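You operate a simulated robot arm through the tools that you are given. There is no shell and no other tool. Be economical: measure what you need, move in short steps, check, and stop when the job is done.

You run a simulated two-armed robot. Do the job below in one go: nothing can be reset, and whatever is moved stays where it is left.

Task
The low cam stands too high. Draw the teal shim and wind the cam to 1010 mm.
Fine: try the lower button and see DEAD before you reach under the carriage. Lay the shim on the post shelf. The gate stays open, the lifter dead. Let nothing drop and knock nothing over.

Only the result counts: the job must be done as asked and must still hold three seconds after the hand-in. Knocking over, shifting, dropping, spilling or breaking anything else fails it.

Robot
Two 7-joint arms with two-finger parallel grippers on one trunk, on a base that drives. Base frame: it is fixed to the floor where the robot stands at the start and does not move with it; the origin is under the middle of the robot, x ahead of it, y to its left, z up. Lengths are in m, angles in degrees, forces in N, time in s.
The left shoulder is at the start at [0.03, 0.119, 0.96], the right one opposite. With the tool pointing down near the work surface each hand reaches from about 0.1 to 0.62 m from the robot's upright axis, wherever it stands, measured 20 degrees to its own side. Places, roughly: cam slot [0.7, 0.3, 0.6]; cam wheel [0.7, 0.3, 0.8]; chain screw [0.7, 0.5, 0.6]; guide screw [0.7, 0.5, 0.8]; post shelf [0.5, 0, 0.6]. Payload 3.43 kg a hand.
Tool frame (each hand has its own): the origin (TCP) lies between the finger pads and is the grasp point; the fingertips stand 0.03 m ahead of it; z points along the fingers, y is the line along which they close. Largest opening 0.094 m; finger width 0.028, thickness 0.01; the body of the gripper, 0.05 by 0.096 m, starts 0.055 m behind the TCP.
Orientation is that of the tool frame in the base frame, as a unit quaternion [x, y, z, w]. With the fingers straight down and closing along the base's y, the tool's x points along the base's -x, its y along +y and its z along -z.

Tools
- The arms move only by the tool send_rows. It takes "left_deltas", "right_deltas" or both (then of equal length, played together; a hand with none holds still); each is one flat list of numbers, 7 for each row, row after row: the turn, a rotation vector about the base's x, y, z in units of 5 degrees (1.0 is 5 degrees), then the shift along the base's x, y, z in units of 20 mm (1.0 is 20 mm), then the opening, from 0 (shut) to 1 (fully open). In form: [rx, ry, rz, tx, ty, tz, hand, rx, ry, rz, tx, ty, tz, hand, ...]. A call has 1 to 8 rows; each row shifts and turns the commanded pose from where the row before left it. A call with a number of a shift or a turn outside -1 to 1 is refused whole. Each row takes 0.2 s and may step no farther than 0.05 m and 8.6 degrees from the row before; otherwise, or with a gripper value out of range, the whole call is refused. A pose out of reach is approached as far as the arm can. The call stops where the force on the tool passes 40 N (or 10 N more than at its start, if that is more) or the arm is blocked; 0.2 s more then pass. Each finger travels about 0.072 m/s and halts on what it meets, pressing with about 43 N; the grip force reading is that of the motor and also rises with nothing between the fingers. The clock runs only during rows and for 0.2 s after the last one: add rows that do not move to give the fingers time. The reply holds the time, the measured pose of the TCP, the force on the tool along the base axes, the opening and the grip force, in the units named above and with some noise, with the torque about the TCP (base axes, N m) and any sound that the robot's microphone picked up.
- Cameras (640 x 400 px; columns grow to the right, rows downward): "scene" is now at [0.0436, 0.0006, 1.6596]; the picture's right is [0.03, -1.00, 0.00], its down [-0.81, -0.02, -0.59] and it looks along [0.59, 0.02, -0.81] (base axes); focal length 267 px, centre (320, 200). "left" rides on the left gripper at [0.076, -0.014, -0.103] in its tool frame; the picture's right is [0.18, 0.98, 0.00], its down [-0.75, 0.14, -0.64] and it looks along [-0.63, 0.12, 0.77] (tool axes); focal length 243 px, centre (320, 200). "right" rides on the right gripper at [0.076, 0.014, -0.102] in its tool frame; the picture's right is [-0.18, 0.98, 0.00], its down [-0.75, -0.14, -0.64] and it looks along [-0.63, -0.12, 0.77] (tool axes); focal length 243 px, centre (320, 200). There is no depth. A picture from a camera that has moved, and an enlarged one, comes with that camera's place and axes in the base frame and with its lens.
- grab_frame(camera): a new picture of that camera. The clock stands still meanwhile.
- slide_trunk(by): slides the trunk up (or, below 0, down) by that many m; the arms and the scene camera ride with it, the base frame stays. It gives what a move gives, with no picture.
- roll_base(legs): drives the robot by 1 to 6 legs, each [ahead, turn to the left] in m and degrees, along the robot's own axes; the way and the turn of a leg run together, so that a leg with both is an arc; at most 1.5 m and 180 degrees a leg. The arms and the cameras ride along, it lands a little off, and it stops where it bumps. It gives what a move gives.
- aim_head(pan, tilt): turns the head with the scene camera to pan (to the left, within 143 degrees either way) and tilt (down, from -29 to 69), counted from straight ahead of the robot. It gives what a move gives.
- enlarge(camera, box): a new picture of the part [left, top, right, bottom] of that camera's present view, enlarged. The clock stands still meanwhile.
- finish_job(): hands the job in; it is judged then, once.

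Work in short steps. Places have to be worked out from the pictures, the camera data and where the tool is seen: move nearer, look again, correct. Check each grasp and each placing, and mend what went wrong. You have 120 turns and 100 pictures in all, those below and enlarged ones among them. Open the grippers and draw the arms clear of the work before you hand the job in, unless the task says otherwise; then end with one line.

The tools are called after ">>>" by a JSON object that holds its "fn" and its "kwargs". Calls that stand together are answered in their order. send_rows: Moves the arms, as the interface text tells. Its arguments: {"type":"object","properties":{"left_deltas":{"type":"array","items":{"type":"number"}},"right_deltas":{"type":"array","items":{"type":"number"}}},"required":[]} The other tools are called the same way: slide_trunk (by) slides the trunk up or down; roll_base (legs) drives the base; aim_head (pan, tilt) turns the head that bears the scene camera; grab_frame (camera) takes a picture; enlarge (camera, box) takes an enlarged picture of a part of a camera's view; finish_job () hands the job in.

At the start:

```text
time_s: 0.0
left_ee_pos: [0.4015, 0.2743, 1.2247]
left_tcp_rot: [0.0, 1.0, 0.0, 0.0]
left_wrist_force: [-0.3, -1.1, -0.2]
left_wrist_torque: [0.01, -0.04, 0.0]
left_opening: 0.0941
left_grasp_force: 0.0
right_ee_pos: [0.4711, -0.1524, 1.3167]
right_tcp_rot: [0.0, 1.0, 0.0, 0.0]
right_wrist_force: [-0.5, -0.2, 1.0]
right_wrist_torque: [0.04, 0.03, -0.03]
right_opening: 0.094
right_grasp_force: 0.2
trunk travel left (down, up): [-0.225, 0.185]
robot x, y, heading: [-0.0006, 0.0004, -0.0]
head pan, tilt: [1.5, 53.7]
```

scene: 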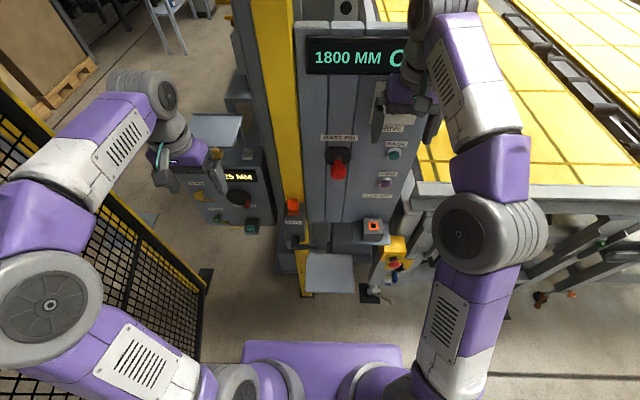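
right: 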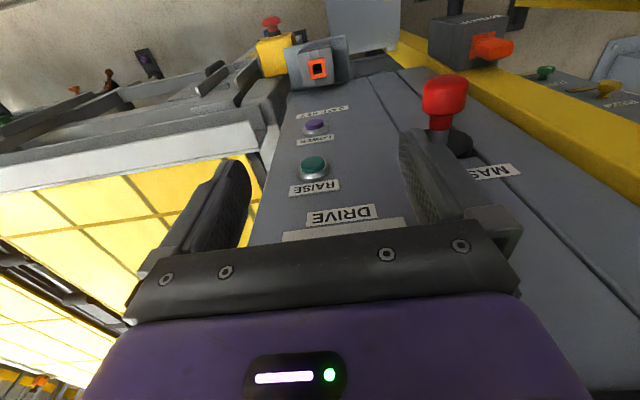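
left: 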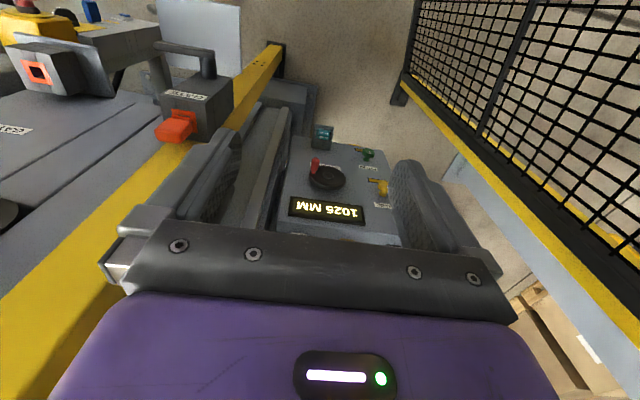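

The scene shows a post with a drive panel, a side panel reading 1025 mm with a wheel, and the shelf. I look closer at these first.

>>> {"fn": "enlarge", "kwargs": {"camera": "scene", "box": [280, 0, 440, 100]}}

>>> {"fn": "enlarge", "kwargs": {"camera": "scene", "box": [160, 100, 320, 200]}}

>>> {"fn": "enlarge", "kwargs": {"camera": "scene", "box": [270, 130, 430, 310]}}

>>> {"fn": "enlarge", "kwargs": {"camera": "left", "box": [220, 100, 420, 250]}}

```text
4.00 times, centred on (360, 50) of scene
camera zoom: at [0.0436, 0.0006, 1.6596], right [0.03, -1.0, 0.0], down [-0.81, -0.02, -0.59], along [0.59, 0.02, -0.81], focal length 1069 px, centre (160, 800)
```

zoom: 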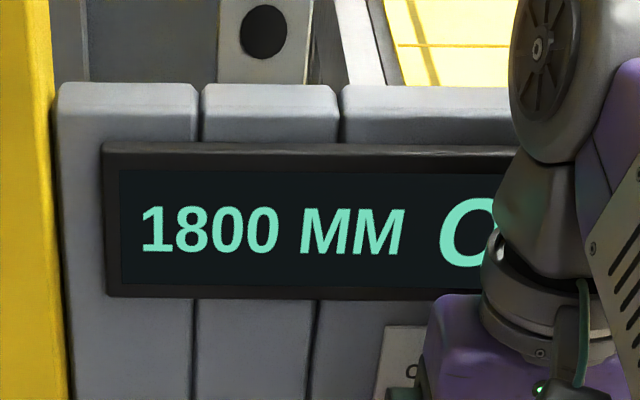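

```text
4.00 times, centred on (240, 150) of scene
camera zoom: at [0.0436, 0.0006, 1.6596], right [0.03, -1.0, 0.0], down [-0.81, -0.02, -0.59], along [0.59, 0.02, -0.81], focal length 1069 px, centre (640, 400)
```

zoom: 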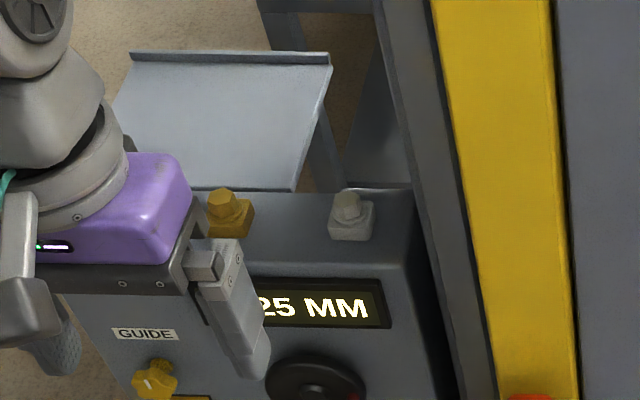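

```text
2.22 times, centred on (350, 220) of scene
camera zoom: at [0.0436, 0.0006, 1.6596], right [0.03, -1.0, 0.0], down [-0.81, -0.02, -0.59], along [0.59, 0.02, -0.81], focal length 594 px, centre (253, 156)
```

zoom: 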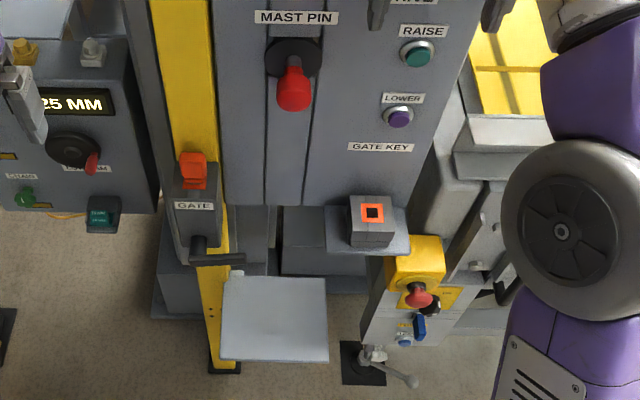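

```text
2.67 times, centred on (320, 175) of left
camera zoom: at [0.3253, 0.2593, 1.3282], right [-0.18, 0.98, 0.0], down [0.75, 0.14, 0.64], along [0.63, 0.12, -0.77], focal length 647 px, centre (320, 267)
```

zoom: 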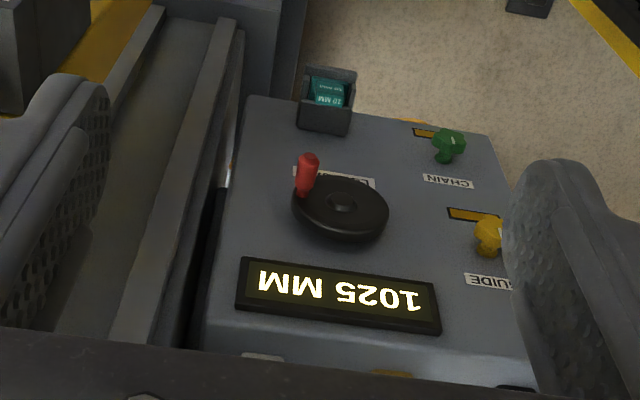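

The right arm hides part of the display. I draw the right hand back and to the right, then look again.

>>> {"fn": "send_rows", "kwargs": {"right_deltas": [0, 0, 0, -1, -1, 0, 1, 0, 0, 0, -1, -1, 0, 1, 0, 0, 0, -1, -1, 0, 1, 0, 0, 0, -1, -1, 0, 1, 0, 0, 0, -1, -1, 0, 1, 0, 0, 0, -1, -1, 0, 1, 0, 0, 0, -1, -1, 0, 1], "left_deltas": [0, 0, 0, -1, 1, 0, 1, 0, 0, 0, -1, 1, 0, 1, 0, 0, 0, -1, 1, 0, 1, 0, 0, 0, -1, 1, 0, 1, 0, 0, 0, -1, 0, 0, 1, 0, 0, 0, 0, 0, 0, 1, 0, 0, 0, 0, 0, 0, 1]}}

>>> {"fn": "aim_head", "kwargs": {"pan": 5, "tilt": 40}}

>>> {"fn": "grab_frame", "kwargs": {"camera": "scene"}}

```text
time_s: 1.6
left_ee_pos: [0.3009, 0.353, 1.2242]
left_tcp_rot: [0.0, 1.0, 0.0, -0.001]
left_wrist_force: [-0.1, 0.0, 0.0]
left_wrist_torque: [0.03, -0.01, -0.05]
left_opening: 0.094
left_grasp_force: 0.1
right_ee_pos: [0.3297, -0.293, 1.314]
right_tcp_rot: [0.0, 1.0, 0.001, 0.001]
right_wrist_force: [-0.9, 0.0, -0.8]
right_wrist_torque: [0.02, -0.01, 0.0]
right_opening: 0.0939
right_grasp_force: 0.0
trunk travel left (down, up): [-0.225, 0.185]
robot x, y, heading: [-0.0006, -0.0008, -0.0]
head pan, tilt: [1.5, 53.7]
```

```text
time_s: 2.4
left_ee_pos: [0.3013, 0.3541, 1.2248]
left_tcp_rot: [0.001, 1.0, 0.0, 0.0]
left_wrist_force: [0.3, -0.2, 0.0]
left_wrist_torque: [0.02, 0.04, 0.01]
left_opening: 0.094
left_grasp_force: 0.1
right_ee_pos: [0.3314, -0.2914, 1.3137]
right_tcp_rot: [0.0, 1.0, 0.0, 0.0]
right_wrist_force: [0.1, 0.6, -0.4]
right_wrist_torque: [-0.05, -0.03, 0.03]
right_opening: 0.094
right_grasp_force: 0.1
trunk travel left (down, up): [-0.225, 0.185]
robot x, y, heading: [0.0006, -0.0007, 0.2]
head pan, tilt: [5.0, 40.0]
```

```text
92 pictures are left
camera scene: at [0.055, 0.0061, 1.6786], right [0.09, -1.0, 0.0], down [-0.64, -0.06, -0.77], along [0.76, 0.07, -0.64], focal length 267 px, centre (320, 200)
```

scene: 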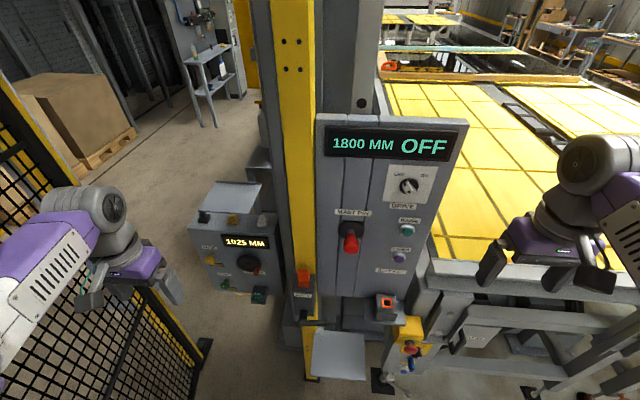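

>>> {"fn": "enlarge", "kwargs": {"camera": "scene", "box": [310, 110, 470, 210]}}

>>> {"fn": "enlarge", "kwargs": {"camera": "scene", "box": [280, 200, 440, 390]}}

>>> {"fn": "enlarge", "kwargs": {"camera": "scene", "box": [180, 170, 320, 310]}}

```text
4.00 times, centred on (390, 160) of scene
camera zoom: at [0.055, 0.0061, 1.6786], right [0.09, -1.0, 0.0], down [-0.64, -0.06, -0.77], along [0.76, 0.07, -0.64], focal length 1069 px, centre (40, 360)
```

zoom: 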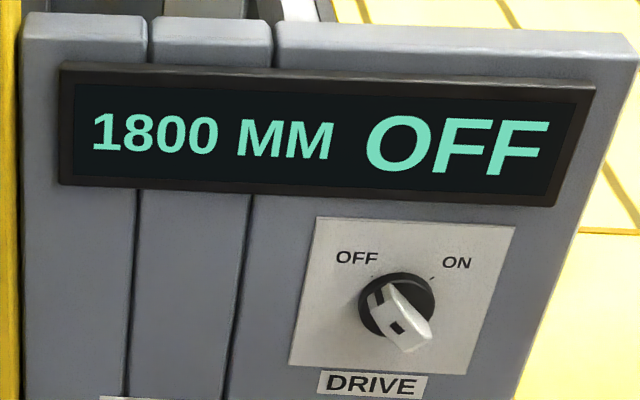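

```text
2.11 times, centred on (360, 295) of scene
camera zoom: at [0.055, 0.0061, 1.6786], right [0.09, -1.0, 0.0], down [-0.64, -0.06, -0.77], along [0.76, 0.07, -0.64], focal length 562 px, centre (236, 0)
```

zoom: 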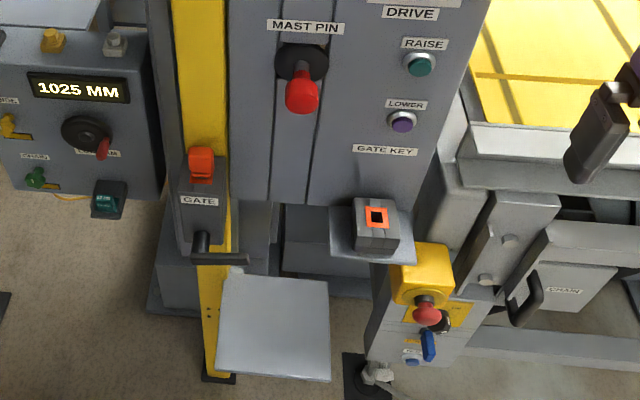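

```text
2.86 times, centred on (250, 240) of scene
camera zoom: at [0.055, 0.0061, 1.6786], right [0.09, -1.0, 0.0], down [-0.64, -0.06, -0.77], along [0.76, 0.07, -0.64], focal length 763 px, centre (520, 86)
```

zoom: 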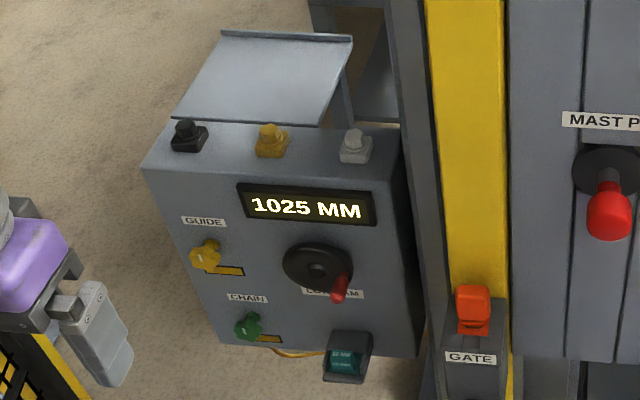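

Display reads OFF (drive knob off), the gate-key socket is empty, cam at 1025. By triangulation the LOWER button is near (0.53,-0.17,1.08) and the cam wheel near (0.68,0.35,0.80). I turn the right hand to point forward, fingers shut, to press LOWER.

>>> {"fn": "send_rows", "kwargs": {"right_deltas": [0, -1, 0, 0, 0.3, -0.6, 0, 0, -1, 0, 0, 0.3, -0.6, 0, 0, -1, 0, 0, 0.3, -0.6, 0, 0, -1, 0, 0, 0.3, -0.6, 0, 0, -1, 0, 0, 0.3, -0.6, 0, 0, -1, 0, 0, 0.3, -0.6, 0, 0, -1, 0, 0, 0.3, -0.6, 0, 0, -1, 0, 0, 0.3, -0.6, 0]}}

>>> {"fn": "send_rows", "kwargs": {"right_deltas": [0, -1, 0, 0, 0.3, -0.6, 0, 0, -1, 0, 0, 0.3, -0.6, 0, 0, -1, 0, 0, 0.3, -0.6, 0, 0, -1, 0, 0, 0.3, -0.6, 0, 0, -1, 0, 0, 0.3, -0.6, 0, 0, -1, 0, 0, 0.3, -0.6, 0, 0, -1, 0, 0, 0.3, -0.6, 0, 0, -1, 0, 0, 0.3, -0.6, 0]}}

>>> {"fn": "send_rows", "kwargs": {"right_deltas": [0, -1, 0, 0, 0.6, -0.6, 0, 0, -1, 0, 0, 0.6, -0.6, 0, 0, 0, 0, 0.5, 0, 0, 0]}}

>>> {"fn": "grab_frame", "kwargs": {"camera": "scene"}}

>>> {"fn": "grab_frame", "kwargs": {"camera": "right"}}

```text
time_s: 4.2
left_ee_pos: [0.3009, 0.3549, 1.2249]
left_tcp_rot: [0.0, 1.0, -0.001, 0.0]
left_wrist_force: [-0.5, -0.2, 0.1]
left_wrist_torque: [-0.01, 0.02, -0.02]
left_opening: 0.0942
left_grasp_force: 0.0
right_ee_pos: [0.332, -0.2434, 1.2179]
right_tcp_rot: [0.0, 0.939, 0.0, 0.343]
right_wrist_force: [0.0, 1.0, 0.3]
right_wrist_torque: [0.02, -0.02, 0.01]
right_opening: 0.0001
right_grasp_force: 32.7
trunk travel left (down, up): [-0.225, 0.185]
robot x, y, heading: [-0.0005, -0.0021, 0.2]
head pan, tilt: [5.0, 40.0]
```

```text
time_s: 6.0
left_ee_pos: [0.3026, 0.3535, 1.2244]
left_tcp_rot: [0.0, 1.0, 0.0, 0.0]
left_wrist_force: [0.1, 0.5, 0.3]
left_wrist_torque: [0.02, 0.0, -0.01]
left_opening: 0.0941
left_grasp_force: 0.1
right_ee_pos: [0.4217, -0.2252, 1.2224]
right_tcp_rot: [0.0, 0.767, 0.0, 0.642]
right_wrist_force: [-0.2, -0.1, -0.9]
right_wrist_torque: [0.0, 0.02, 0.03]
right_opening: 0.0
right_grasp_force: 32.8
right hand out of reach, approached as far as the arm can: row 3, 4, 5, 6, 7, 8
trunk travel left (down, up): [-0.225, 0.185]
robot x, y, heading: [0.0034, -0.0005, -0.1]
head pan, tilt: [5.0, 40.0]
```

```text
time_s: 6.8
left_ee_pos: [0.3012, 0.3551, 1.2246]
left_tcp_rot: [0.0, 1.0, 0.0, 0.0]
left_wrist_force: [-0.6, 0.6, -1.3]
left_wrist_torque: [-0.01, 0.02, 0.01]
left_opening: 0.0938
left_grasp_force: 0.0
right_ee_pos: [0.4644, -0.2053, 1.2182]
right_tcp_rot: [-0.001, 0.707, 0.0, 0.708]
right_wrist_force: [0.6, 0.1, -0.3]
right_wrist_torque: [0.02, 0.02, 0.03]
right_opening: 0.0001
right_grasp_force: 32.6
right hand out of reach, approached as far as the arm can: row 1, 2
trunk travel left (down, up): [-0.225, 0.185]
robot x, y, heading: [-0.001, 0.0004, -0.1]
head pan, tilt: [5.0, 40.0]
```

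```text
88 pictures are left
camera scene: at [0.055, 0.0061, 1.6786], right [0.09, -1.0, 0.0], down [-0.64, -0.06, -0.77], along [0.76, 0.07, -0.64], focal length 267 px, centre (320, 200)
```

scene: 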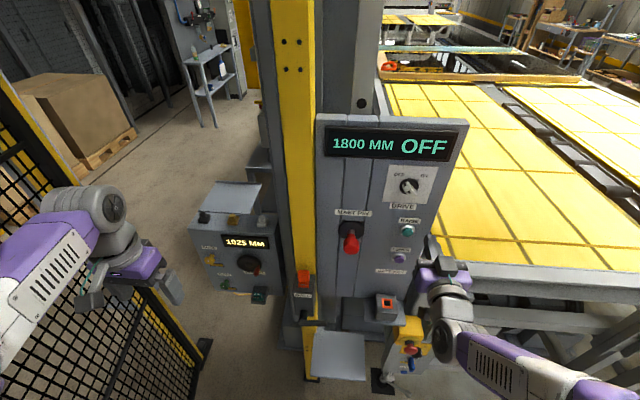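

```text
87 pictures are left
camera right: at [0.3617, -0.1928, 1.1418], right [0.0, 0.98, 0.18], down [-0.64, -0.14, 0.75], along [0.77, -0.12, 0.63], focal length 243 px, centre (320, 200)
```

right: 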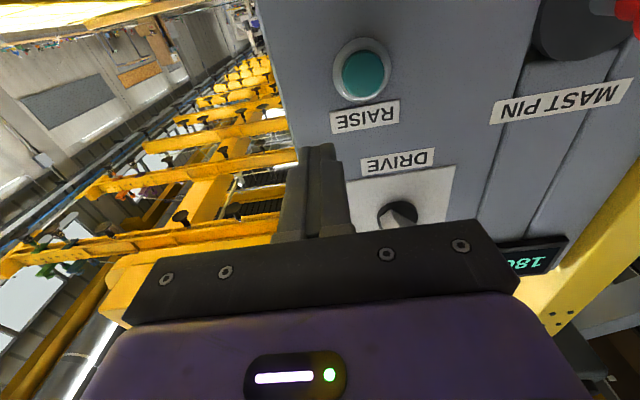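

The arm is too folded at this distance; triangulation refines LOWER to about (0.543,-0.173,1.073). I draw the base back 0.12 m for room.

>>> {"fn": "roll_base", "kwargs": {"legs": [[-0.12, 0]]}}

>>> {"fn": "send_rows", "kwargs": {"right_deltas": [0, 0, 0, 0, 0, 0, 0]}}

```text
time_s: 8.0
left_ee_pos: [0.1777, 0.3552, 1.225]
left_tcp_rot: [-0.002, 1.0, 0.001, 0.001]
left_wrist_force: [0.6, -0.3, 0.3]
left_wrist_torque: [0.03, -0.01, 0.01]
left_opening: 0.0941
left_grasp_force: 0.0
right_ee_pos: [0.3404, -0.2054, 1.2182]
right_tcp_rot: [-0.001, 0.707, 0.002, 0.707]
right_wrist_force: [-0.7, -0.4, -0.1]
right_wrist_torque: [0.01, -0.02, 0.01]
right_opening: 0.0
right_grasp_force: 32.8
trunk travel left (down, up): [-0.225, 0.185]
robot x, y, heading: [-0.1211, 0.0014, 0.4]
head pan, tilt: [5.0, 40.0]
```

```text
time_s: 8.4
left_ee_pos: [0.1789, 0.3559, 1.2243]
left_tcp_rot: [-0.001, 1.0, 0.001, 0.0]
left_wrist_force: [-0.2, 0.0, -0.4]
left_wrist_torque: [-0.01, -0.03, 0.01]
left_opening: 0.0939
left_grasp_force: 0.1
right_ee_pos: [0.3428, -0.2043, 1.2175]
right_tcp_rot: [-0.001, 0.707, 0.001, 0.707]
right_wrist_force: [0.3, -0.3, -0.9]
right_wrist_torque: [0.01, 0.0, 0.03]
right_opening: 0.0
right_grasp_force: 32.6
trunk travel left (down, up): [-0.225, 0.185]
robot x, y, heading: [-0.1216, 0.0004, -0.0]
head pan, tilt: [5.0, 40.0]
```

Now the hand moves down and in front of LOWER, with about 7 cm left to the panel.

>>> {"fn": "send_rows", "kwargs": {"right_deltas": [0, 0, 0, 0.6, 0.2, -0.9, 0, 0, 0, 0, 0.6, 0.2, -0.9, 0, 0, 0, 0, 0.6, 0.2, -0.9, 0, 0, 0, 0, 0.6, 0.2, -0.9, 0, 0, 0, 0, 0.6, 0.2, -0.9, 0, 0, 0, 0, 0.6, 0.2, -0.9, 0, 0, 0, 0, 0.6, 0.2, -0.9, 0, 0, 0, 0, 0.6, 0.2, -0.9, 0]}}

>>> {"fn": "grab_frame", "kwargs": {"camera": "right"}}

>>> {"fn": "grab_frame", "kwargs": {"camera": "scene"}}

```text
time_s: 10.2
left_ee_pos: [0.1789, 0.3545, 1.224]
left_tcp_rot: [-0.001, 1.0, 0.001, 0.0]
left_wrist_force: [0.3, -0.5, -0.2]
left_wrist_torque: [-0.03, 0.07, -0.02]
left_opening: 0.094
left_grasp_force: 0.2
right_ee_pos: [0.4385, -0.1721, 1.07]
right_tcp_rot: [-0.001, 0.707, 0.001, 0.707]
right_wrist_force: [1.1, 0.2, -0.5]
right_wrist_torque: [0.03, 0.0, 0.01]
right_opening: 0.0
right_grasp_force: 32.4
trunk travel left (down, up): [-0.225, 0.185]
robot x, y, heading: [-0.1222, -0.0026, -0.0]
head pan, tilt: [5.0, 40.0]
```

```text
86 pictures are left
camera right: at [0.3366, -0.1582, 0.9952], right [0.0, 0.98, 0.18], down [-0.64, -0.14, 0.75], along [0.77, -0.11, 0.63], focal length 243 px, centre (320, 200)
```

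right: 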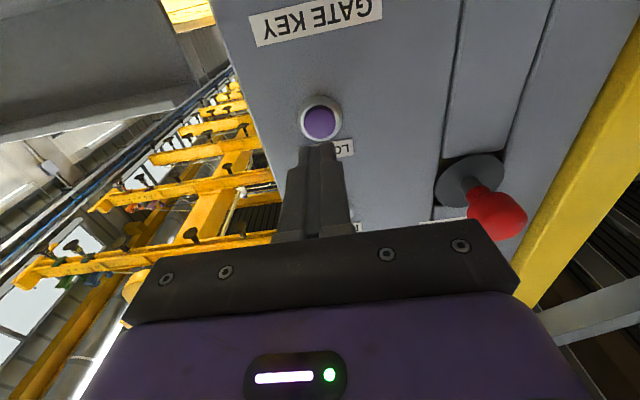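

```text
85 pictures are left
camera scene: at [-0.0662, 0.0062, 1.6786], right [0.09, -1.0, 0.0], down [-0.64, -0.06, -0.77], along [0.76, 0.07, -0.64], focal length 267 px, centre (320, 200)
```

scene: 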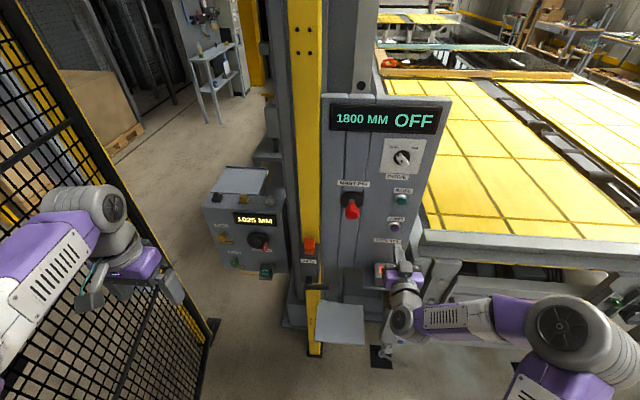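

The button is straight ahead, about 6 mm higher than the tip. I advance slowly onto it.

>>> {"fn": "send_rows", "kwargs": {"right_deltas": [0, 0, 0, 0.5, 0, 0.3, 0, 0, 0, 0, 0.5, 0, 0, 0, 0, 0, 0, 0.5, 0, 0, 0, 0, 0, 0, 0.5, 0, 0, 0, 0, 0, 0, 0.5, 0, 0, 0, 0, 0, 0, 0.3, 0, 0, 0, 0, 0, 0, 0.3, 0, 0, 0, 0, 0, 0, 0.2, 0, 0, 0]}}

>>> {"fn": "grab_frame", "kwargs": {"camera": "scene"}}

>>> {"fn": "grab_frame", "kwargs": {"camera": "right"}}

```text
time_s: 12.0
left_ee_pos: [0.1777, 0.3554, 1.2237]
left_tcp_rot: [-0.002, 1.0, 0.0, 0.0]
left_wrist_force: [0.4, 0.7, -0.3]
left_wrist_torque: [-0.02, 0.0, -0.02]
left_opening: 0.0939
left_grasp_force: 0.0
right_ee_pos: [0.5032, -0.1724, 1.0797]
right_tcp_rot: [-0.002, 0.707, 0.002, 0.707]
right_wrist_force: [-2.5, 0.0, -1.4]
right_wrist_torque: [0.0, 0.04, 0.01]
right_opening: 0.0
right_grasp_force: 32.8
trunk travel left (down, up): [-0.225, 0.185]
robot x, y, heading: [-0.124, 0.003, 0.1]
head pan, tilt: [5.0, 40.0]
heard: click
```

```text
84 pictures are left
camera scene: at [-0.0674, 0.006, 1.6786], right [0.09, -1.0, 0.0], down [-0.64, -0.06, -0.77], along [0.76, 0.07, -0.64], focal length 267 px, centre (320, 200)
```

scene: 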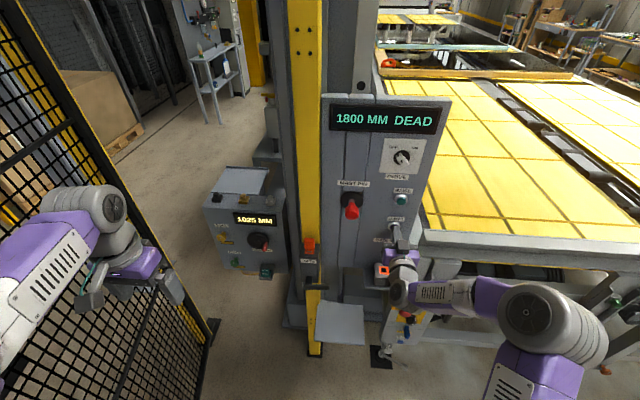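

```text
83 pictures are left
camera right: at [0.4012, -0.1593, 1.0038], right [0.0, 0.98, 0.18], down [-0.64, -0.14, 0.75], along [0.77, -0.12, 0.63], focal length 243 px, centre (320, 200)
```

right: 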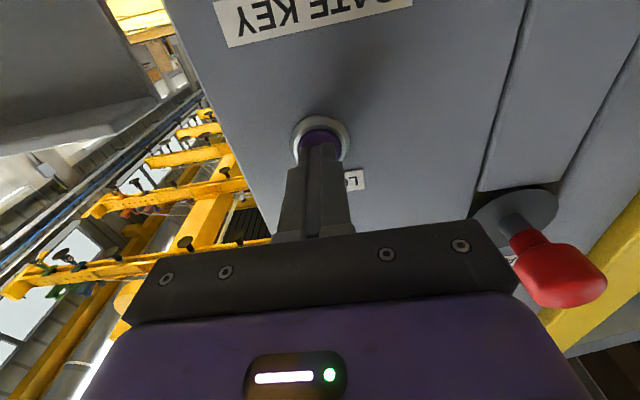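

DEAD shows. I withdraw the right hand straight back, then to the right side.

>>> {"fn": "send_rows", "kwargs": {"right_deltas": [0, 0, 0, -1, 0, 0, 0, 0, 0, 0, -1, 0, 0, 0, 0, 0, 0, -1, 0, 0, 0, 0, 0, 0, -1, 0, 0, 0, 0, 0, 0, -1, 0, 0, 0, 0, 0, 0, -1, 0, 0, 0, 0, 0, 0, -1, 0, 0, 0, 0, 0, 0, -1, -0.5, 0.3, 0]}}

>>> {"fn": "send_rows", "kwargs": {"right_deltas": [0, 0, 0, -0.3, -1, 0.5, 0, 0, 0, 0, -0.3, -1, 0.5, 0, 0, 0, 0, -0.3, -1, 0.5, 0, 0, 0, 0, -0.3, -1, 0.5, 0, 0, 0, 0, -0.3, -1, 0.5, 0, 0, 0, 0, -0.3, -1, 0.5, 0, 0, 0, 0, -0.3, -1, 0.5, 0, 0, 0, 0, -0.3, -1, 0.5, 0]}}

>>> {"fn": "grab_frame", "kwargs": {"camera": "scene"}}

```text
time_s: 13.8
left_ee_pos: [0.1783, 0.3552, 1.224]
left_tcp_rot: [-0.002, 1.0, 0.0, 0.0]
left_wrist_force: [-0.1, -0.4, 0.0]
left_wrist_torque: [-0.02, 0.01, 0.02]
left_opening: 0.094
left_grasp_force: 0.1
right_ee_pos: [0.3588, -0.1854, 1.0832]
right_tcp_rot: [-0.001, 0.707, 0.0, 0.707]
right_wrist_force: [-0.9, -1.6, 0.4]
right_wrist_torque: [-0.04, 0.0, -0.01]
right_opening: 0.0
right_grasp_force: 33.0
right hand out of reach, approached as far as the arm can: row 8
trunk travel left (down, up): [-0.225, 0.185]
robot x, y, heading: [-0.1238, 0.0007, 0.3]
head pan, tilt: [5.0, 40.0]
```

```text
time_s: 15.6
left_ee_pos: [0.1787, 0.3557, 1.2253]
left_tcp_rot: [-0.001, 1.0, 0.0, 0.0]
left_wrist_force: [-0.4, 0.1, -0.3]
left_wrist_torque: [0.02, -0.02, 0.01]
left_opening: 0.0939
left_grasp_force: 0.0
right_ee_pos: [0.3188, -0.3466, 1.163]
right_tcp_rot: [-0.002, 0.707, 0.001, 0.708]
right_wrist_force: [-0.8, 0.9, 0.1]
right_wrist_torque: [-0.04, 0.03, 0.0]
right_opening: 0.0
right_grasp_force: 33.1
right hand out of reach, approached as far as the arm can: row 1, 3
trunk travel left (down, up): [-0.225, 0.185]
robot x, y, heading: [-0.1215, -0.0006, -0.1]
head pan, tilt: [5.0, 40.0]
```

```text
82 pictures are left
camera scene: at [-0.0674, 0.0059, 1.6786], right [0.09, -1.0, 0.0], down [-0.64, -0.06, -0.77], along [0.76, 0.07, -0.64], focal length 267 px, centre (320, 200)
```

scene: 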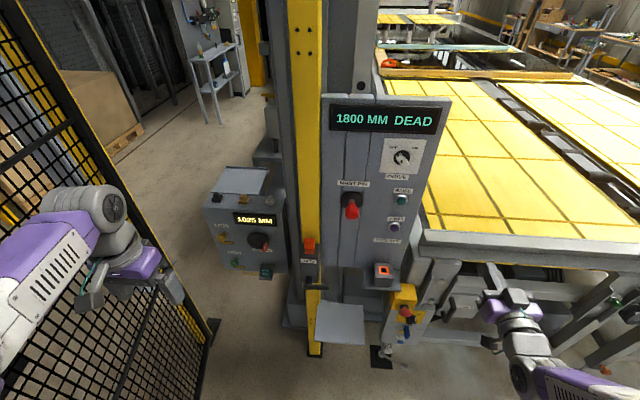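

Next I raise and half-fold the right hand, then drive forward and lower the trunk for the left arm's work.

>>> {"fn": "send_rows", "kwargs": {"right_deltas": [0, 1, 0, -0.3, 0, 0.8, 0, 0, 1, 0, -0.3, 0, 0.8, 0, 0, 1, 0, -0.3, 0, 0.8, 0, 0, 1, 0, -0.3, 0, 0.8, 0, 0, 1, 0, -0.3, 0, 0.8, 0, 0, 1, 0, -0.3, 0, 0.8, 0, 0, 1, 0, -0.3, 0, 0.8, 0, 0, 1, 0, -0.3, 0, 0.8, 0]}}

>>> {"fn": "roll_base", "kwargs": {"legs": [[0.12, 0]]}}

>>> {"fn": "slide_trunk", "kwargs": {"by": -0.15}}

>>> {"fn": "aim_head", "kwargs": {"pan": 20, "tilt": 45}}

>>> {"fn": "grab_frame", "kwargs": {"camera": "scene"}}

>>> {"fn": "grab_frame", "kwargs": {"camera": "left"}}

```text
time_s: 17.4
left_ee_pos: [0.1792, 0.3555, 1.2239]
left_tcp_rot: [-0.002, 1.0, 0.001, 0.0]
left_wrist_force: [-1.0, -0.2, 0.3]
left_wrist_torque: [-0.03, 0.03, 0.01]
left_opening: 0.0939
left_grasp_force: 0.1
right_ee_pos: [0.2752, -0.3431, 1.2862]
right_tcp_rot: [-0.004, 0.895, 0.007, 0.446]
right_wrist_force: [0.3, 0.5, 0.1]
right_wrist_torque: [0.02, -0.01, -0.04]
right_opening: 0.0
right_grasp_force: 32.7
right hand out of reach, approached as far as the arm can: row 5
trunk travel left (down, up): [-0.225, 0.185]
robot x, y, heading: [-0.1213, 0.0024, 0.3]
head pan, tilt: [5.0, 40.0]
```

```text
time_s: 18.6
left_ee_pos: [0.2984, 0.3569, 1.224]
left_tcp_rot: [-0.002, 1.0, 0.0, -0.001]
left_wrist_force: [0.5, 0.0, 0.5]
left_wrist_torque: [-0.02, 0.05, 0.02]
left_opening: 0.0941
left_grasp_force: 0.0
right_ee_pos: [0.3967, -0.3429, 1.285]
right_tcp_rot: [-0.004, 0.895, 0.007, 0.446]
right_wrist_force: [-0.2, 0.3, -0.1]
right_wrist_torque: [-0.02, 0.0, 0.01]
right_opening: 0.0003
right_grasp_force: 32.9
trunk travel left (down, up): [-0.225, 0.185]
robot x, y, heading: [0.0002, 0.0028, 0.2]
head pan, tilt: [5.0, 40.0]
```

```text
time_s: 20.4
left_ee_pos: [0.2986, 0.3567, 1.073]
left_tcp_rot: [-0.002, 1.0, 0.0, 0.001]
left_wrist_force: [0.0, 0.7, -0.2]
left_wrist_torque: [0.01, 0.0, 0.0]
left_opening: 0.0942
left_grasp_force: 0.0
right_ee_pos: [0.3963, -0.3421, 1.136]
right_tcp_rot: [-0.004, 0.894, 0.007, 0.448]
right_wrist_force: [-0.3, 0.0, 0.1]
right_wrist_torque: [-0.01, -0.01, 0.01]
right_opening: 0.0
right_grasp_force: 32.8
trunk travel left (down, up): [-0.075, 0.335]
robot x, y, heading: [-0.0029, -0.0015, 0.6]
head pan, tilt: [5.0, 40.0]
```

```text
time_s: 21.2
left_ee_pos: [0.2982, 0.3577, 1.0744]
left_tcp_rot: [-0.003, 1.0, 0.0, 0.0]
left_wrist_force: [0.3, -0.5, 0.0]
left_wrist_torque: [0.06, 0.01, 0.01]
left_opening: 0.0941
left_grasp_force: 0.0
right_ee_pos: [0.3962, -0.3426, 1.1358]
right_tcp_rot: [-0.005, 0.895, 0.008, 0.446]
right_wrist_force: [0.6, 0.2, 0.2]
right_wrist_torque: [0.0, -0.01, -0.04]
right_opening: 0.0001
right_grasp_force: 32.6
trunk travel left (down, up): [-0.075, 0.335]
robot x, y, heading: [-0.0015, -0.0039, 0.4]
head pan, tilt: [20.0, 45.0]
```

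```text
81 pictures are left
camera scene: at [0.0448, 0.027, 1.5214], right [0.35, -0.94, 0.0], down [-0.66, -0.24, -0.71], along [0.66, 0.24, -0.71], focal length 267 px, centre (320, 200)
```

scene: 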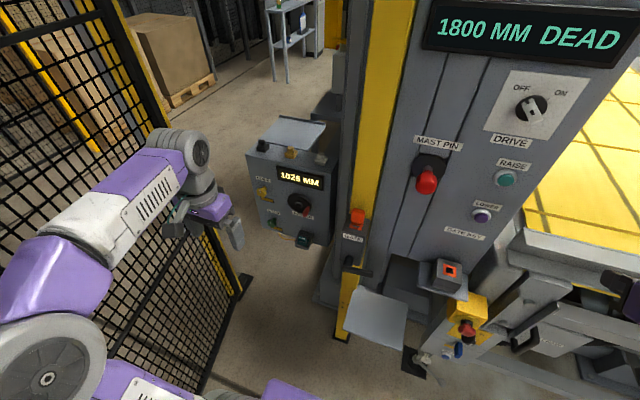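

```text
80 pictures are left
camera left: at [0.2224, 0.3412, 1.1774], right [-0.19, 0.98, 0.0], down [0.75, 0.15, 0.64], along [0.63, 0.12, -0.77], focal length 243 px, centre (320, 200)
```

left: 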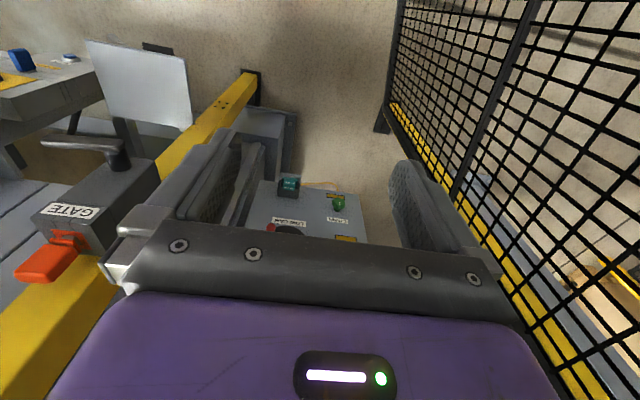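

I zoom onto the slot and wheel to see the shim's shape.

>>> {"fn": "enlarge", "kwargs": {"camera": "scene", "box": [240, 110, 340, 260]}}

>>> {"fn": "enlarge", "kwargs": {"camera": "left", "box": [240, 160, 380, 250]}}

```text
2.67 times, centred on (290, 185) of scene
camera zoom: at [0.0448, 0.027, 1.5214], right [0.35, -0.94, 0.0], down [-0.66, -0.24, -0.71], along [0.66, 0.24, -0.71], focal length 712 px, centre (400, 240)
```

zoom: 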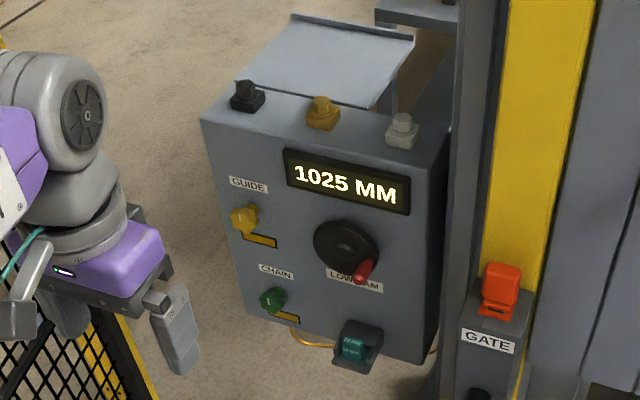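

```text
4.44 times, centred on (310, 205) of left
camera zoom: at [0.2224, 0.3412, 1.1774], right [-0.19, 0.98, 0.0], down [0.75, 0.15, 0.64], along [0.63, 0.12, -0.77], focal length 1078 px, centre (364, 178)
```

zoom: 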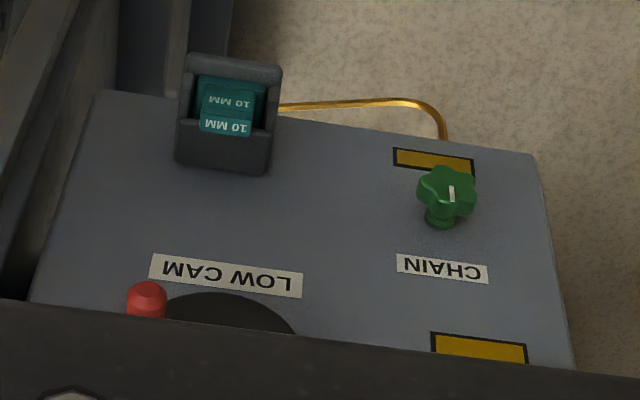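

The shim is a plate in a pocket with a tab facing me. I bring the left hand down and turn it to point forward, staying away from the fence.

>>> {"fn": "send_rows", "kwargs": {"left_deltas": [0, -1, 0, 0.6, -0.2, -0.8, 1, 0, -1, 0, 0.6, -0.2, -0.8, 1, 0, -1, 0, 0.6, -0.2, -0.8, 1, 0, -1, 0, 0.6, -0.2, -0.8, 1, 0, -1, 0, 0.6, -0.2, -0.8, 1, 0, -1, 0, 0.6, -0.2, -0.8, 1, 0, -1, 0, 0.6, -0.2, -0.8, 1, 0, -1, 0, 0.6, -0.2, -0.8, 1]}}

>>> {"fn": "grab_frame", "kwargs": {"camera": "scene"}}

>>> {"fn": "grab_frame", "kwargs": {"camera": "left"}}

```text
time_s: 23.0
left_ee_pos: [0.3927, 0.3241, 0.948]
left_tcp_rot: [-0.003, 0.939, -0.002, 0.343]
left_wrist_force: [0.2, 0.0, 0.6]
left_wrist_torque: [0.04, -0.04, -0.02]
left_opening: 0.094
left_grasp_force: 0.1
right_ee_pos: [0.396, -0.343, 1.1359]
right_tcp_rot: [-0.004, 0.895, 0.007, 0.447]
right_wrist_force: [-0.1, -1.0, -0.4]
right_wrist_torque: [0.01, -0.02, 0.01]
right_opening: 0.0002
right_grasp_force: 33.6
trunk travel left (down, up): [-0.075, 0.335]
robot x, y, heading: [0.0002, 0.0004, 0.2]
head pan, tilt: [20.0, 45.0]
```

```text
77 pictures are left
camera scene: at [0.0451, 0.0271, 1.5213], right [0.35, -0.94, 0.0], down [-0.66, -0.25, -0.71], along [0.66, 0.25, -0.71], focal length 267 px, centre (320, 200)
```

scene: 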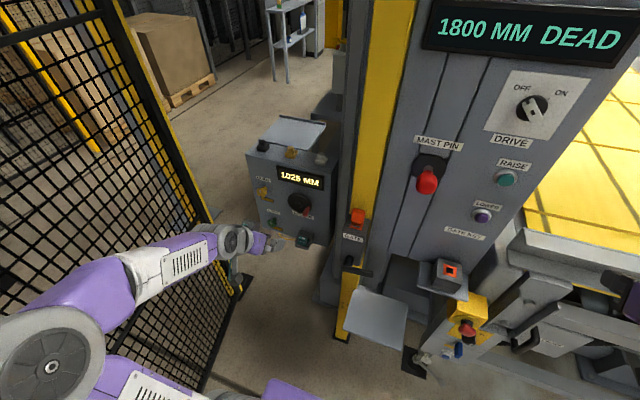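

```text
76 pictures are left
camera left: at [0.2694, 0.3083, 0.9773], right [-0.15, 0.98, -0.12], down [0.16, 0.15, 0.98], along [0.98, 0.12, -0.18], focal length 243 px, centre (320, 200)
```

left: 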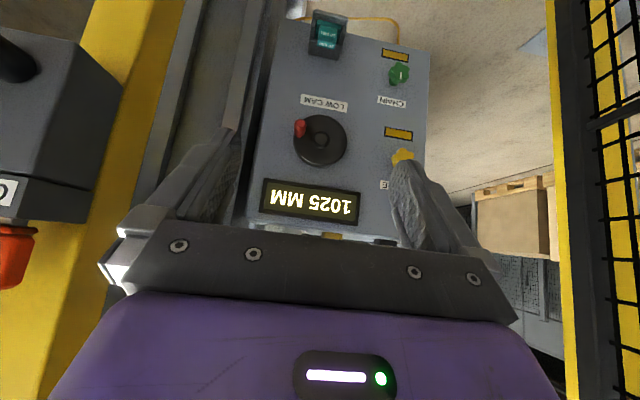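

Clear view of the panel. I zoom in on the pocket and the wheel.

>>> {"fn": "enlarge", "kwargs": {"camera": "left", "box": [280, 0, 380, 70]}}

>>> {"fn": "enlarge", "kwargs": {"camera": "left", "box": [250, 80, 390, 230]}}

```text
5.71 times, centred on (330, 35) of left
camera zoom: at [0.2694, 0.3083, 0.9773], right [-0.15, 0.98, -0.12], down [0.16, 0.15, 0.98], along [0.98, 0.12, -0.18], focal length 1386 px, centre (263, 1143)
```

zoom: 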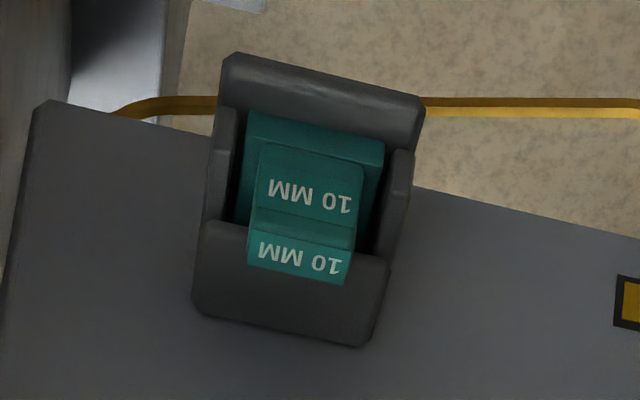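

```text
2.67 times, centred on (320, 155) of left
camera zoom: at [0.2694, 0.3083, 0.9773], right [-0.15, 0.98, -0.12], down [0.16, 0.15, 0.98], along [0.98, 0.12, -0.18], focal length 647 px, centre (320, 320)
```

zoom: 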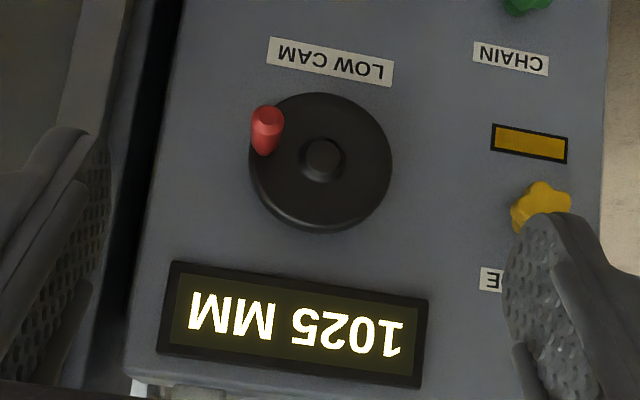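

The pocket geometry matters (draws up or forward?), so I zoom from the higher scene camera.

>>> {"fn": "enlarge", "kwargs": {"camera": "scene", "box": [285, 222, 325, 257]}}

```text
11.43 times, centred on (305, 240) of scene
camera zoom: at [0.0451, 0.0271, 1.5213], right [0.35, -0.94, 0.0], down [-0.66, -0.25, -0.71], along [0.66, 0.25, -0.71], focal length 3053 px, centre (491, -251)
```

zoom: 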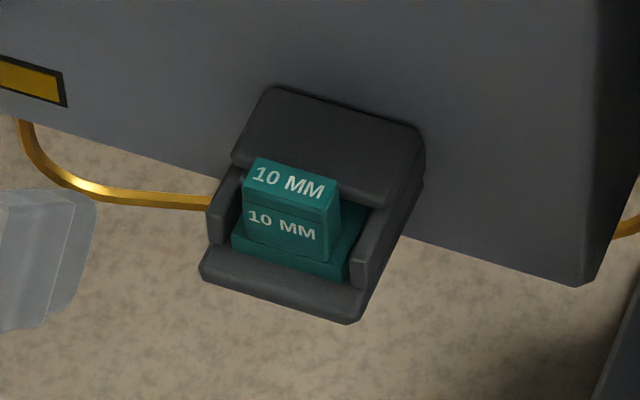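

The shim is a plate with an upright tab standing in the pocket mouth; fingers closing along y on the tab will fit. I lower the hand in this tilted pose for a level look at the pocket.

>>> {"fn": "send_rows", "kwargs": {"left_deltas": [0, 0, 0, 0.2, 0, -1, 1, 0, 0, 0, 0.2, 0, -1, 1, 0, 0, 0, 0.2, 0, -1, 1, 0, 0, 0, 0.2, 0, -1, 1, 0, 0, 0, 0.2, 0, -1, 1, 0, 0, 0, 0.2, 0, -1, 1, 0, 0, 0, 0.2, 0, -1, 1, 0, 0, 0, 0.2, 0, -1, 1]}}

>>> {"fn": "send_rows", "kwargs": {"left_deltas": [0, 0, 0, 0, 0, -1, 1, 0, 0, 0, 0, 0, -1, 1, 0, 0, 0, 0, 0, -1, 1, 0, 0, 0, 0, 0, -1, 1]}}

>>> {"fn": "grab_frame", "kwargs": {"camera": "left"}}

>>> {"fn": "grab_frame", "kwargs": {"camera": "scene"}}

```text
time_s: 24.8
left_ee_pos: [0.4255, 0.3268, 0.7861]
left_tcp_rot: [-0.002, 0.94, -0.002, 0.342]
left_wrist_force: [-0.7, -1.4, -0.6]
left_wrist_torque: [-0.02, -0.04, 0.01]
left_opening: 0.0939
left_grasp_force: 0.1
left hand out of reach, approached as far as the arm can: row 3, 4
right_ee_pos: [0.3966, -0.3422, 1.1356]
right_tcp_rot: [-0.004, 0.895, 0.007, 0.446]
right_wrist_force: [0.0, 0.6, -0.9]
right_wrist_torque: [0.0, -0.02, 0.02]
right_opening: 0.0
right_grasp_force: 33.1
trunk travel left (down, up): [-0.075, 0.335]
robot x, y, heading: [-0.0065, 0.0051, 0.3]
head pan, tilt: [20.0, 45.0]
```

```text
time_s: 25.8
left_ee_pos: [0.4263, 0.3268, 0.7055]
left_tcp_rot: [-0.002, 0.94, -0.001, 0.342]
left_wrist_force: [-0.9, -0.4, 0.1]
left_wrist_torque: [-0.02, 0.05, -0.01]
left_opening: 0.094
left_grasp_force: 0.2
right_ee_pos: [0.3961, -0.3419, 1.1367]
right_tcp_rot: [-0.005, 0.895, 0.008, 0.446]
right_wrist_force: [0.2, -0.7, -0.1]
right_wrist_torque: [-0.01, 0.01, 0.0]
right_opening: 0.0
right_grasp_force: 32.9
trunk travel left (down, up): [-0.075, 0.335]
robot x, y, heading: [-0.0018, 0.0006, 0.4]
head pan, tilt: [20.0, 45.0]
```

```text
72 pictures are left
camera left: at [0.3018, 0.3098, 0.7364], right [-0.14, 0.98, -0.12], down [0.16, 0.14, 0.98], along [0.98, 0.12, -0.18], focal length 243 px, centre (320, 200)
```

left: 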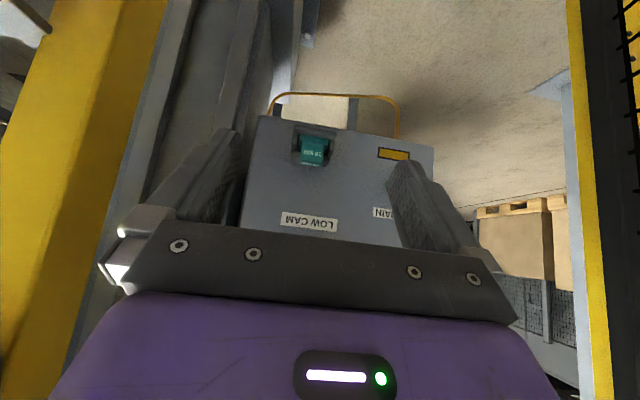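

```text
71 pictures are left
camera scene: at [0.045, 0.0273, 1.5213], right [0.35, -0.94, 0.0], down [-0.66, -0.25, -0.71], along [0.66, 0.25, -0.71], focal length 267 px, centre (320, 200)
```

scene: 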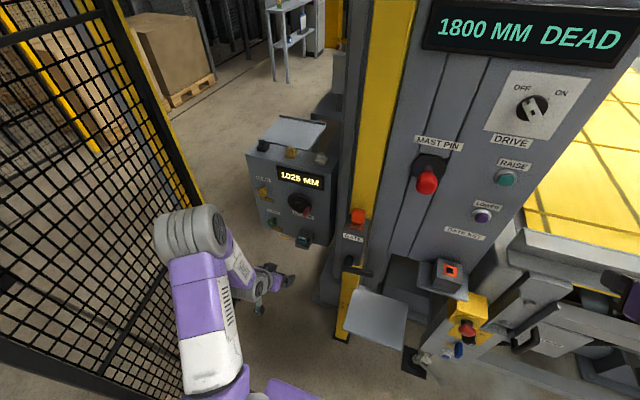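

>>> {"fn": "enlarge", "kwargs": {"camera": "left", "box": [270, 110, 370, 180]}}

```text
5.71 times, centred on (320, 145) of left
camera zoom: at [0.3018, 0.3098, 0.7364], right [-0.14, 0.98, -0.12], down [0.16, 0.14, 0.98], along [0.98, 0.12, -0.18], focal length 1386 px, centre (320, 514)
```

zoom: 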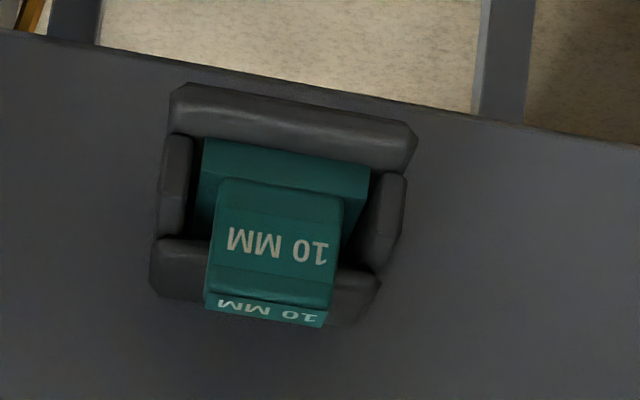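

The mouth faces me with the tab standing in front of it, tab face centre near (0.638,0.332,0.606), about 33 mm wide. I tilt the hand to about 20° below level and approach to just short of it.

>>> {"fn": "send_rows", "kwargs": {"left_deltas": [0, -0.75, 0, 0.8, 0.03, -0.45, 0.7, 0, -0.75, 0, 0.8, 0.03, -0.45, 0.7, 0, -0.75, 0, 0.8, 0.03, -0.45, 0.7, 0, -0.75, 0, 0.8, 0.03, -0.45, 0.7, 0, -0.75, 0, 0.8, 0.03, -0.45, 0.7, 0, -0.75, 0, 0.8, 0.03, -0.45, 0.7, 0, -0.75, 0, 0.8, 0.03, -0.45, 0.7, 0, -0.75, 0, 0.8, 0.03, -0.45, 0.7]}}

>>> {"fn": "grab_frame", "kwargs": {"camera": "left"}}

>>> {"fn": "enlarge", "kwargs": {"camera": "scene", "box": [240, 190, 340, 290]}}

```text
time_s: 27.6
left_ee_pos: [0.5555, 0.3313, 0.6322]
left_tcp_rot: [-0.003, 0.818, -0.001, 0.575]
left_wrist_force: [0.2, -0.4, -0.8]
left_wrist_torque: [-0.01, 0.02, -0.02]
left_opening: 0.0658
left_grasp_force: 0.2
right_ee_pos: [0.3962, -0.3435, 1.1351]
right_tcp_rot: [-0.005, 0.895, 0.007, 0.446]
right_wrist_force: [-0.7, 0.2, 1.3]
right_wrist_torque: [0.0, -0.02, -0.01]
right_opening: 0.0
right_grasp_force: 32.8
trunk travel left (down, up): [-0.075, 0.335]
robot x, y, heading: [0.0004, 0.0023, 0.4]
head pan, tilt: [20.0, 45.0]
```

```text
69 pictures are left
camera left: at [0.4332, 0.3157, 0.5959], right [-0.06, 0.98, -0.18], down [-0.35, 0.15, 0.93], along [0.94, 0.12, 0.33], focal length 243 px, centre (320, 200)
```

left: 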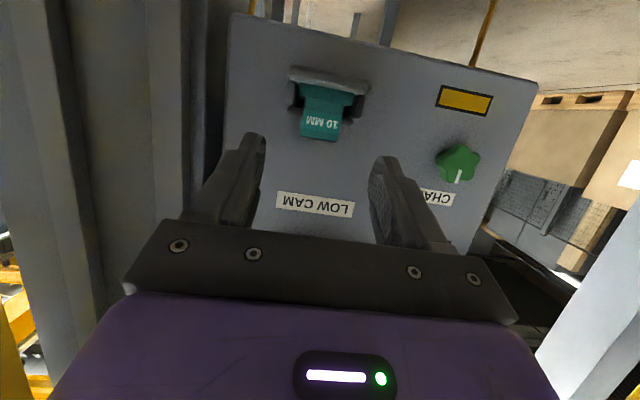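

```text
4.00 times, centred on (290, 240) of scene
camera zoom: at [0.045, 0.0272, 1.5213], right [0.35, -0.94, 0.0], down [-0.66, -0.25, -0.71], along [0.66, 0.25, -0.71], focal length 1069 px, centre (440, 40)
```

zoom: 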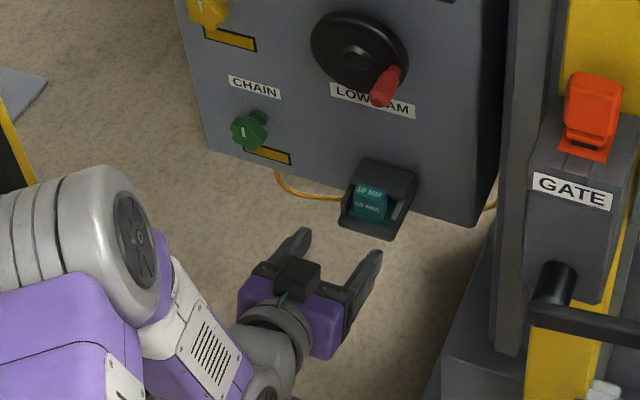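

>>> {"fn": "enlarge", "kwargs": {"camera": "left", "box": [270, 55, 390, 155]}}

```text
4.00 times, centred on (330, 105) of left
camera zoom: at [0.4332, 0.3157, 0.5959], right [-0.06, 0.98, -0.18], down [-0.35, 0.15, 0.93], along [0.94, 0.12, 0.33], focal length 970 px, centre (280, 580)
```

zoom: 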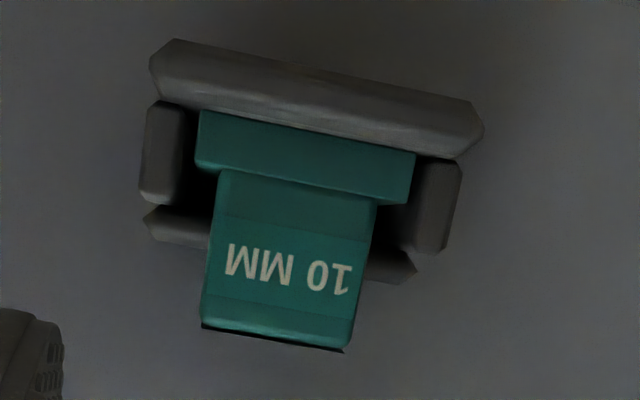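

Now clear: tab z ≈0.586–0.615, y ≈0.331, standing ahead of the roof; the plate draws toward me. I advance so the fingertips straddle the tab's upper part.

>>> {"fn": "send_rows", "kwargs": {"left_deltas": [0, 0, 0, 0.5, 0, -0.1, 0.55, 0, 0, 0, 0.5, 0, -0.1, 0.55, 0, 0, 0, 0.5, 0, -0.1, 0.55, 0, 0, 0, 0.5, 0, -0.1, 0.55, 0, 0, 0, 0.4, 0, -0.1, 0.55, 0, 0, 0, 0.4, 0, -0.1, 0.55]}}

>>> {"fn": "grab_frame", "kwargs": {"camera": "left"}}

>>> {"fn": "enlarge", "kwargs": {"camera": "scene", "box": [265, 200, 335, 270]}}

```text
time_s: 29.0
left_ee_pos: [0.6092, 0.3292, 0.6214]
left_tcp_rot: [-0.002, 0.819, -0.002, 0.574]
left_wrist_force: [0.6, -0.2, 0.0]
left_wrist_torque: [0.0, 0.01, 0.0]
left_opening: 0.0518
left_grasp_force: 0.1
right_ee_pos: [0.3969, -0.3428, 1.1361]
right_tcp_rot: [-0.004, 0.895, 0.007, 0.446]
right_wrist_force: [-0.2, 1.0, 0.2]
right_wrist_torque: [-0.01, -0.04, -0.02]
right_opening: 0.0
right_grasp_force: 33.4
trunk travel left (down, up): [-0.075, 0.335]
robot x, y, heading: [-0.0014, 0.0023, 0.2]
head pan, tilt: [20.0, 45.0]
```

```text
66 pictures are left
camera left: at [0.4878, 0.3137, 0.5862], right [-0.06, 0.98, -0.18], down [-0.35, 0.15, 0.93], along [0.94, 0.12, 0.33], focal length 243 px, centre (320, 200)
```

left: 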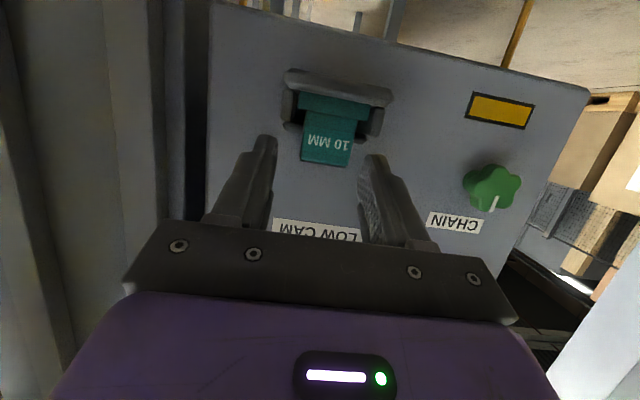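

```text
5.71 times, centred on (300, 235) of scene
camera zoom: at [0.0449, 0.0271, 1.5213], right [0.35, -0.94, 0.0], down [-0.66, -0.25, -0.71], along [0.66, 0.25, -0.71], focal length 1527 px, centre (434, 0)
```

zoom: 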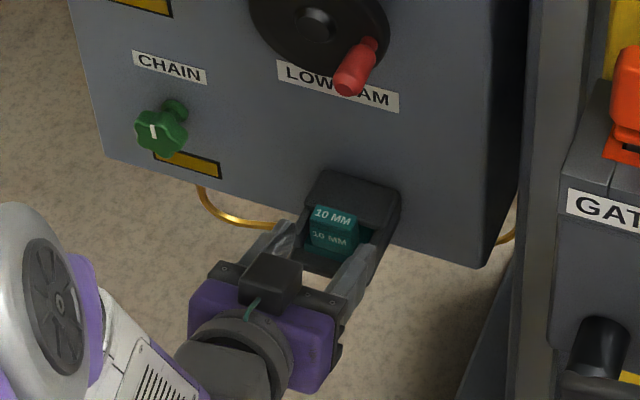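

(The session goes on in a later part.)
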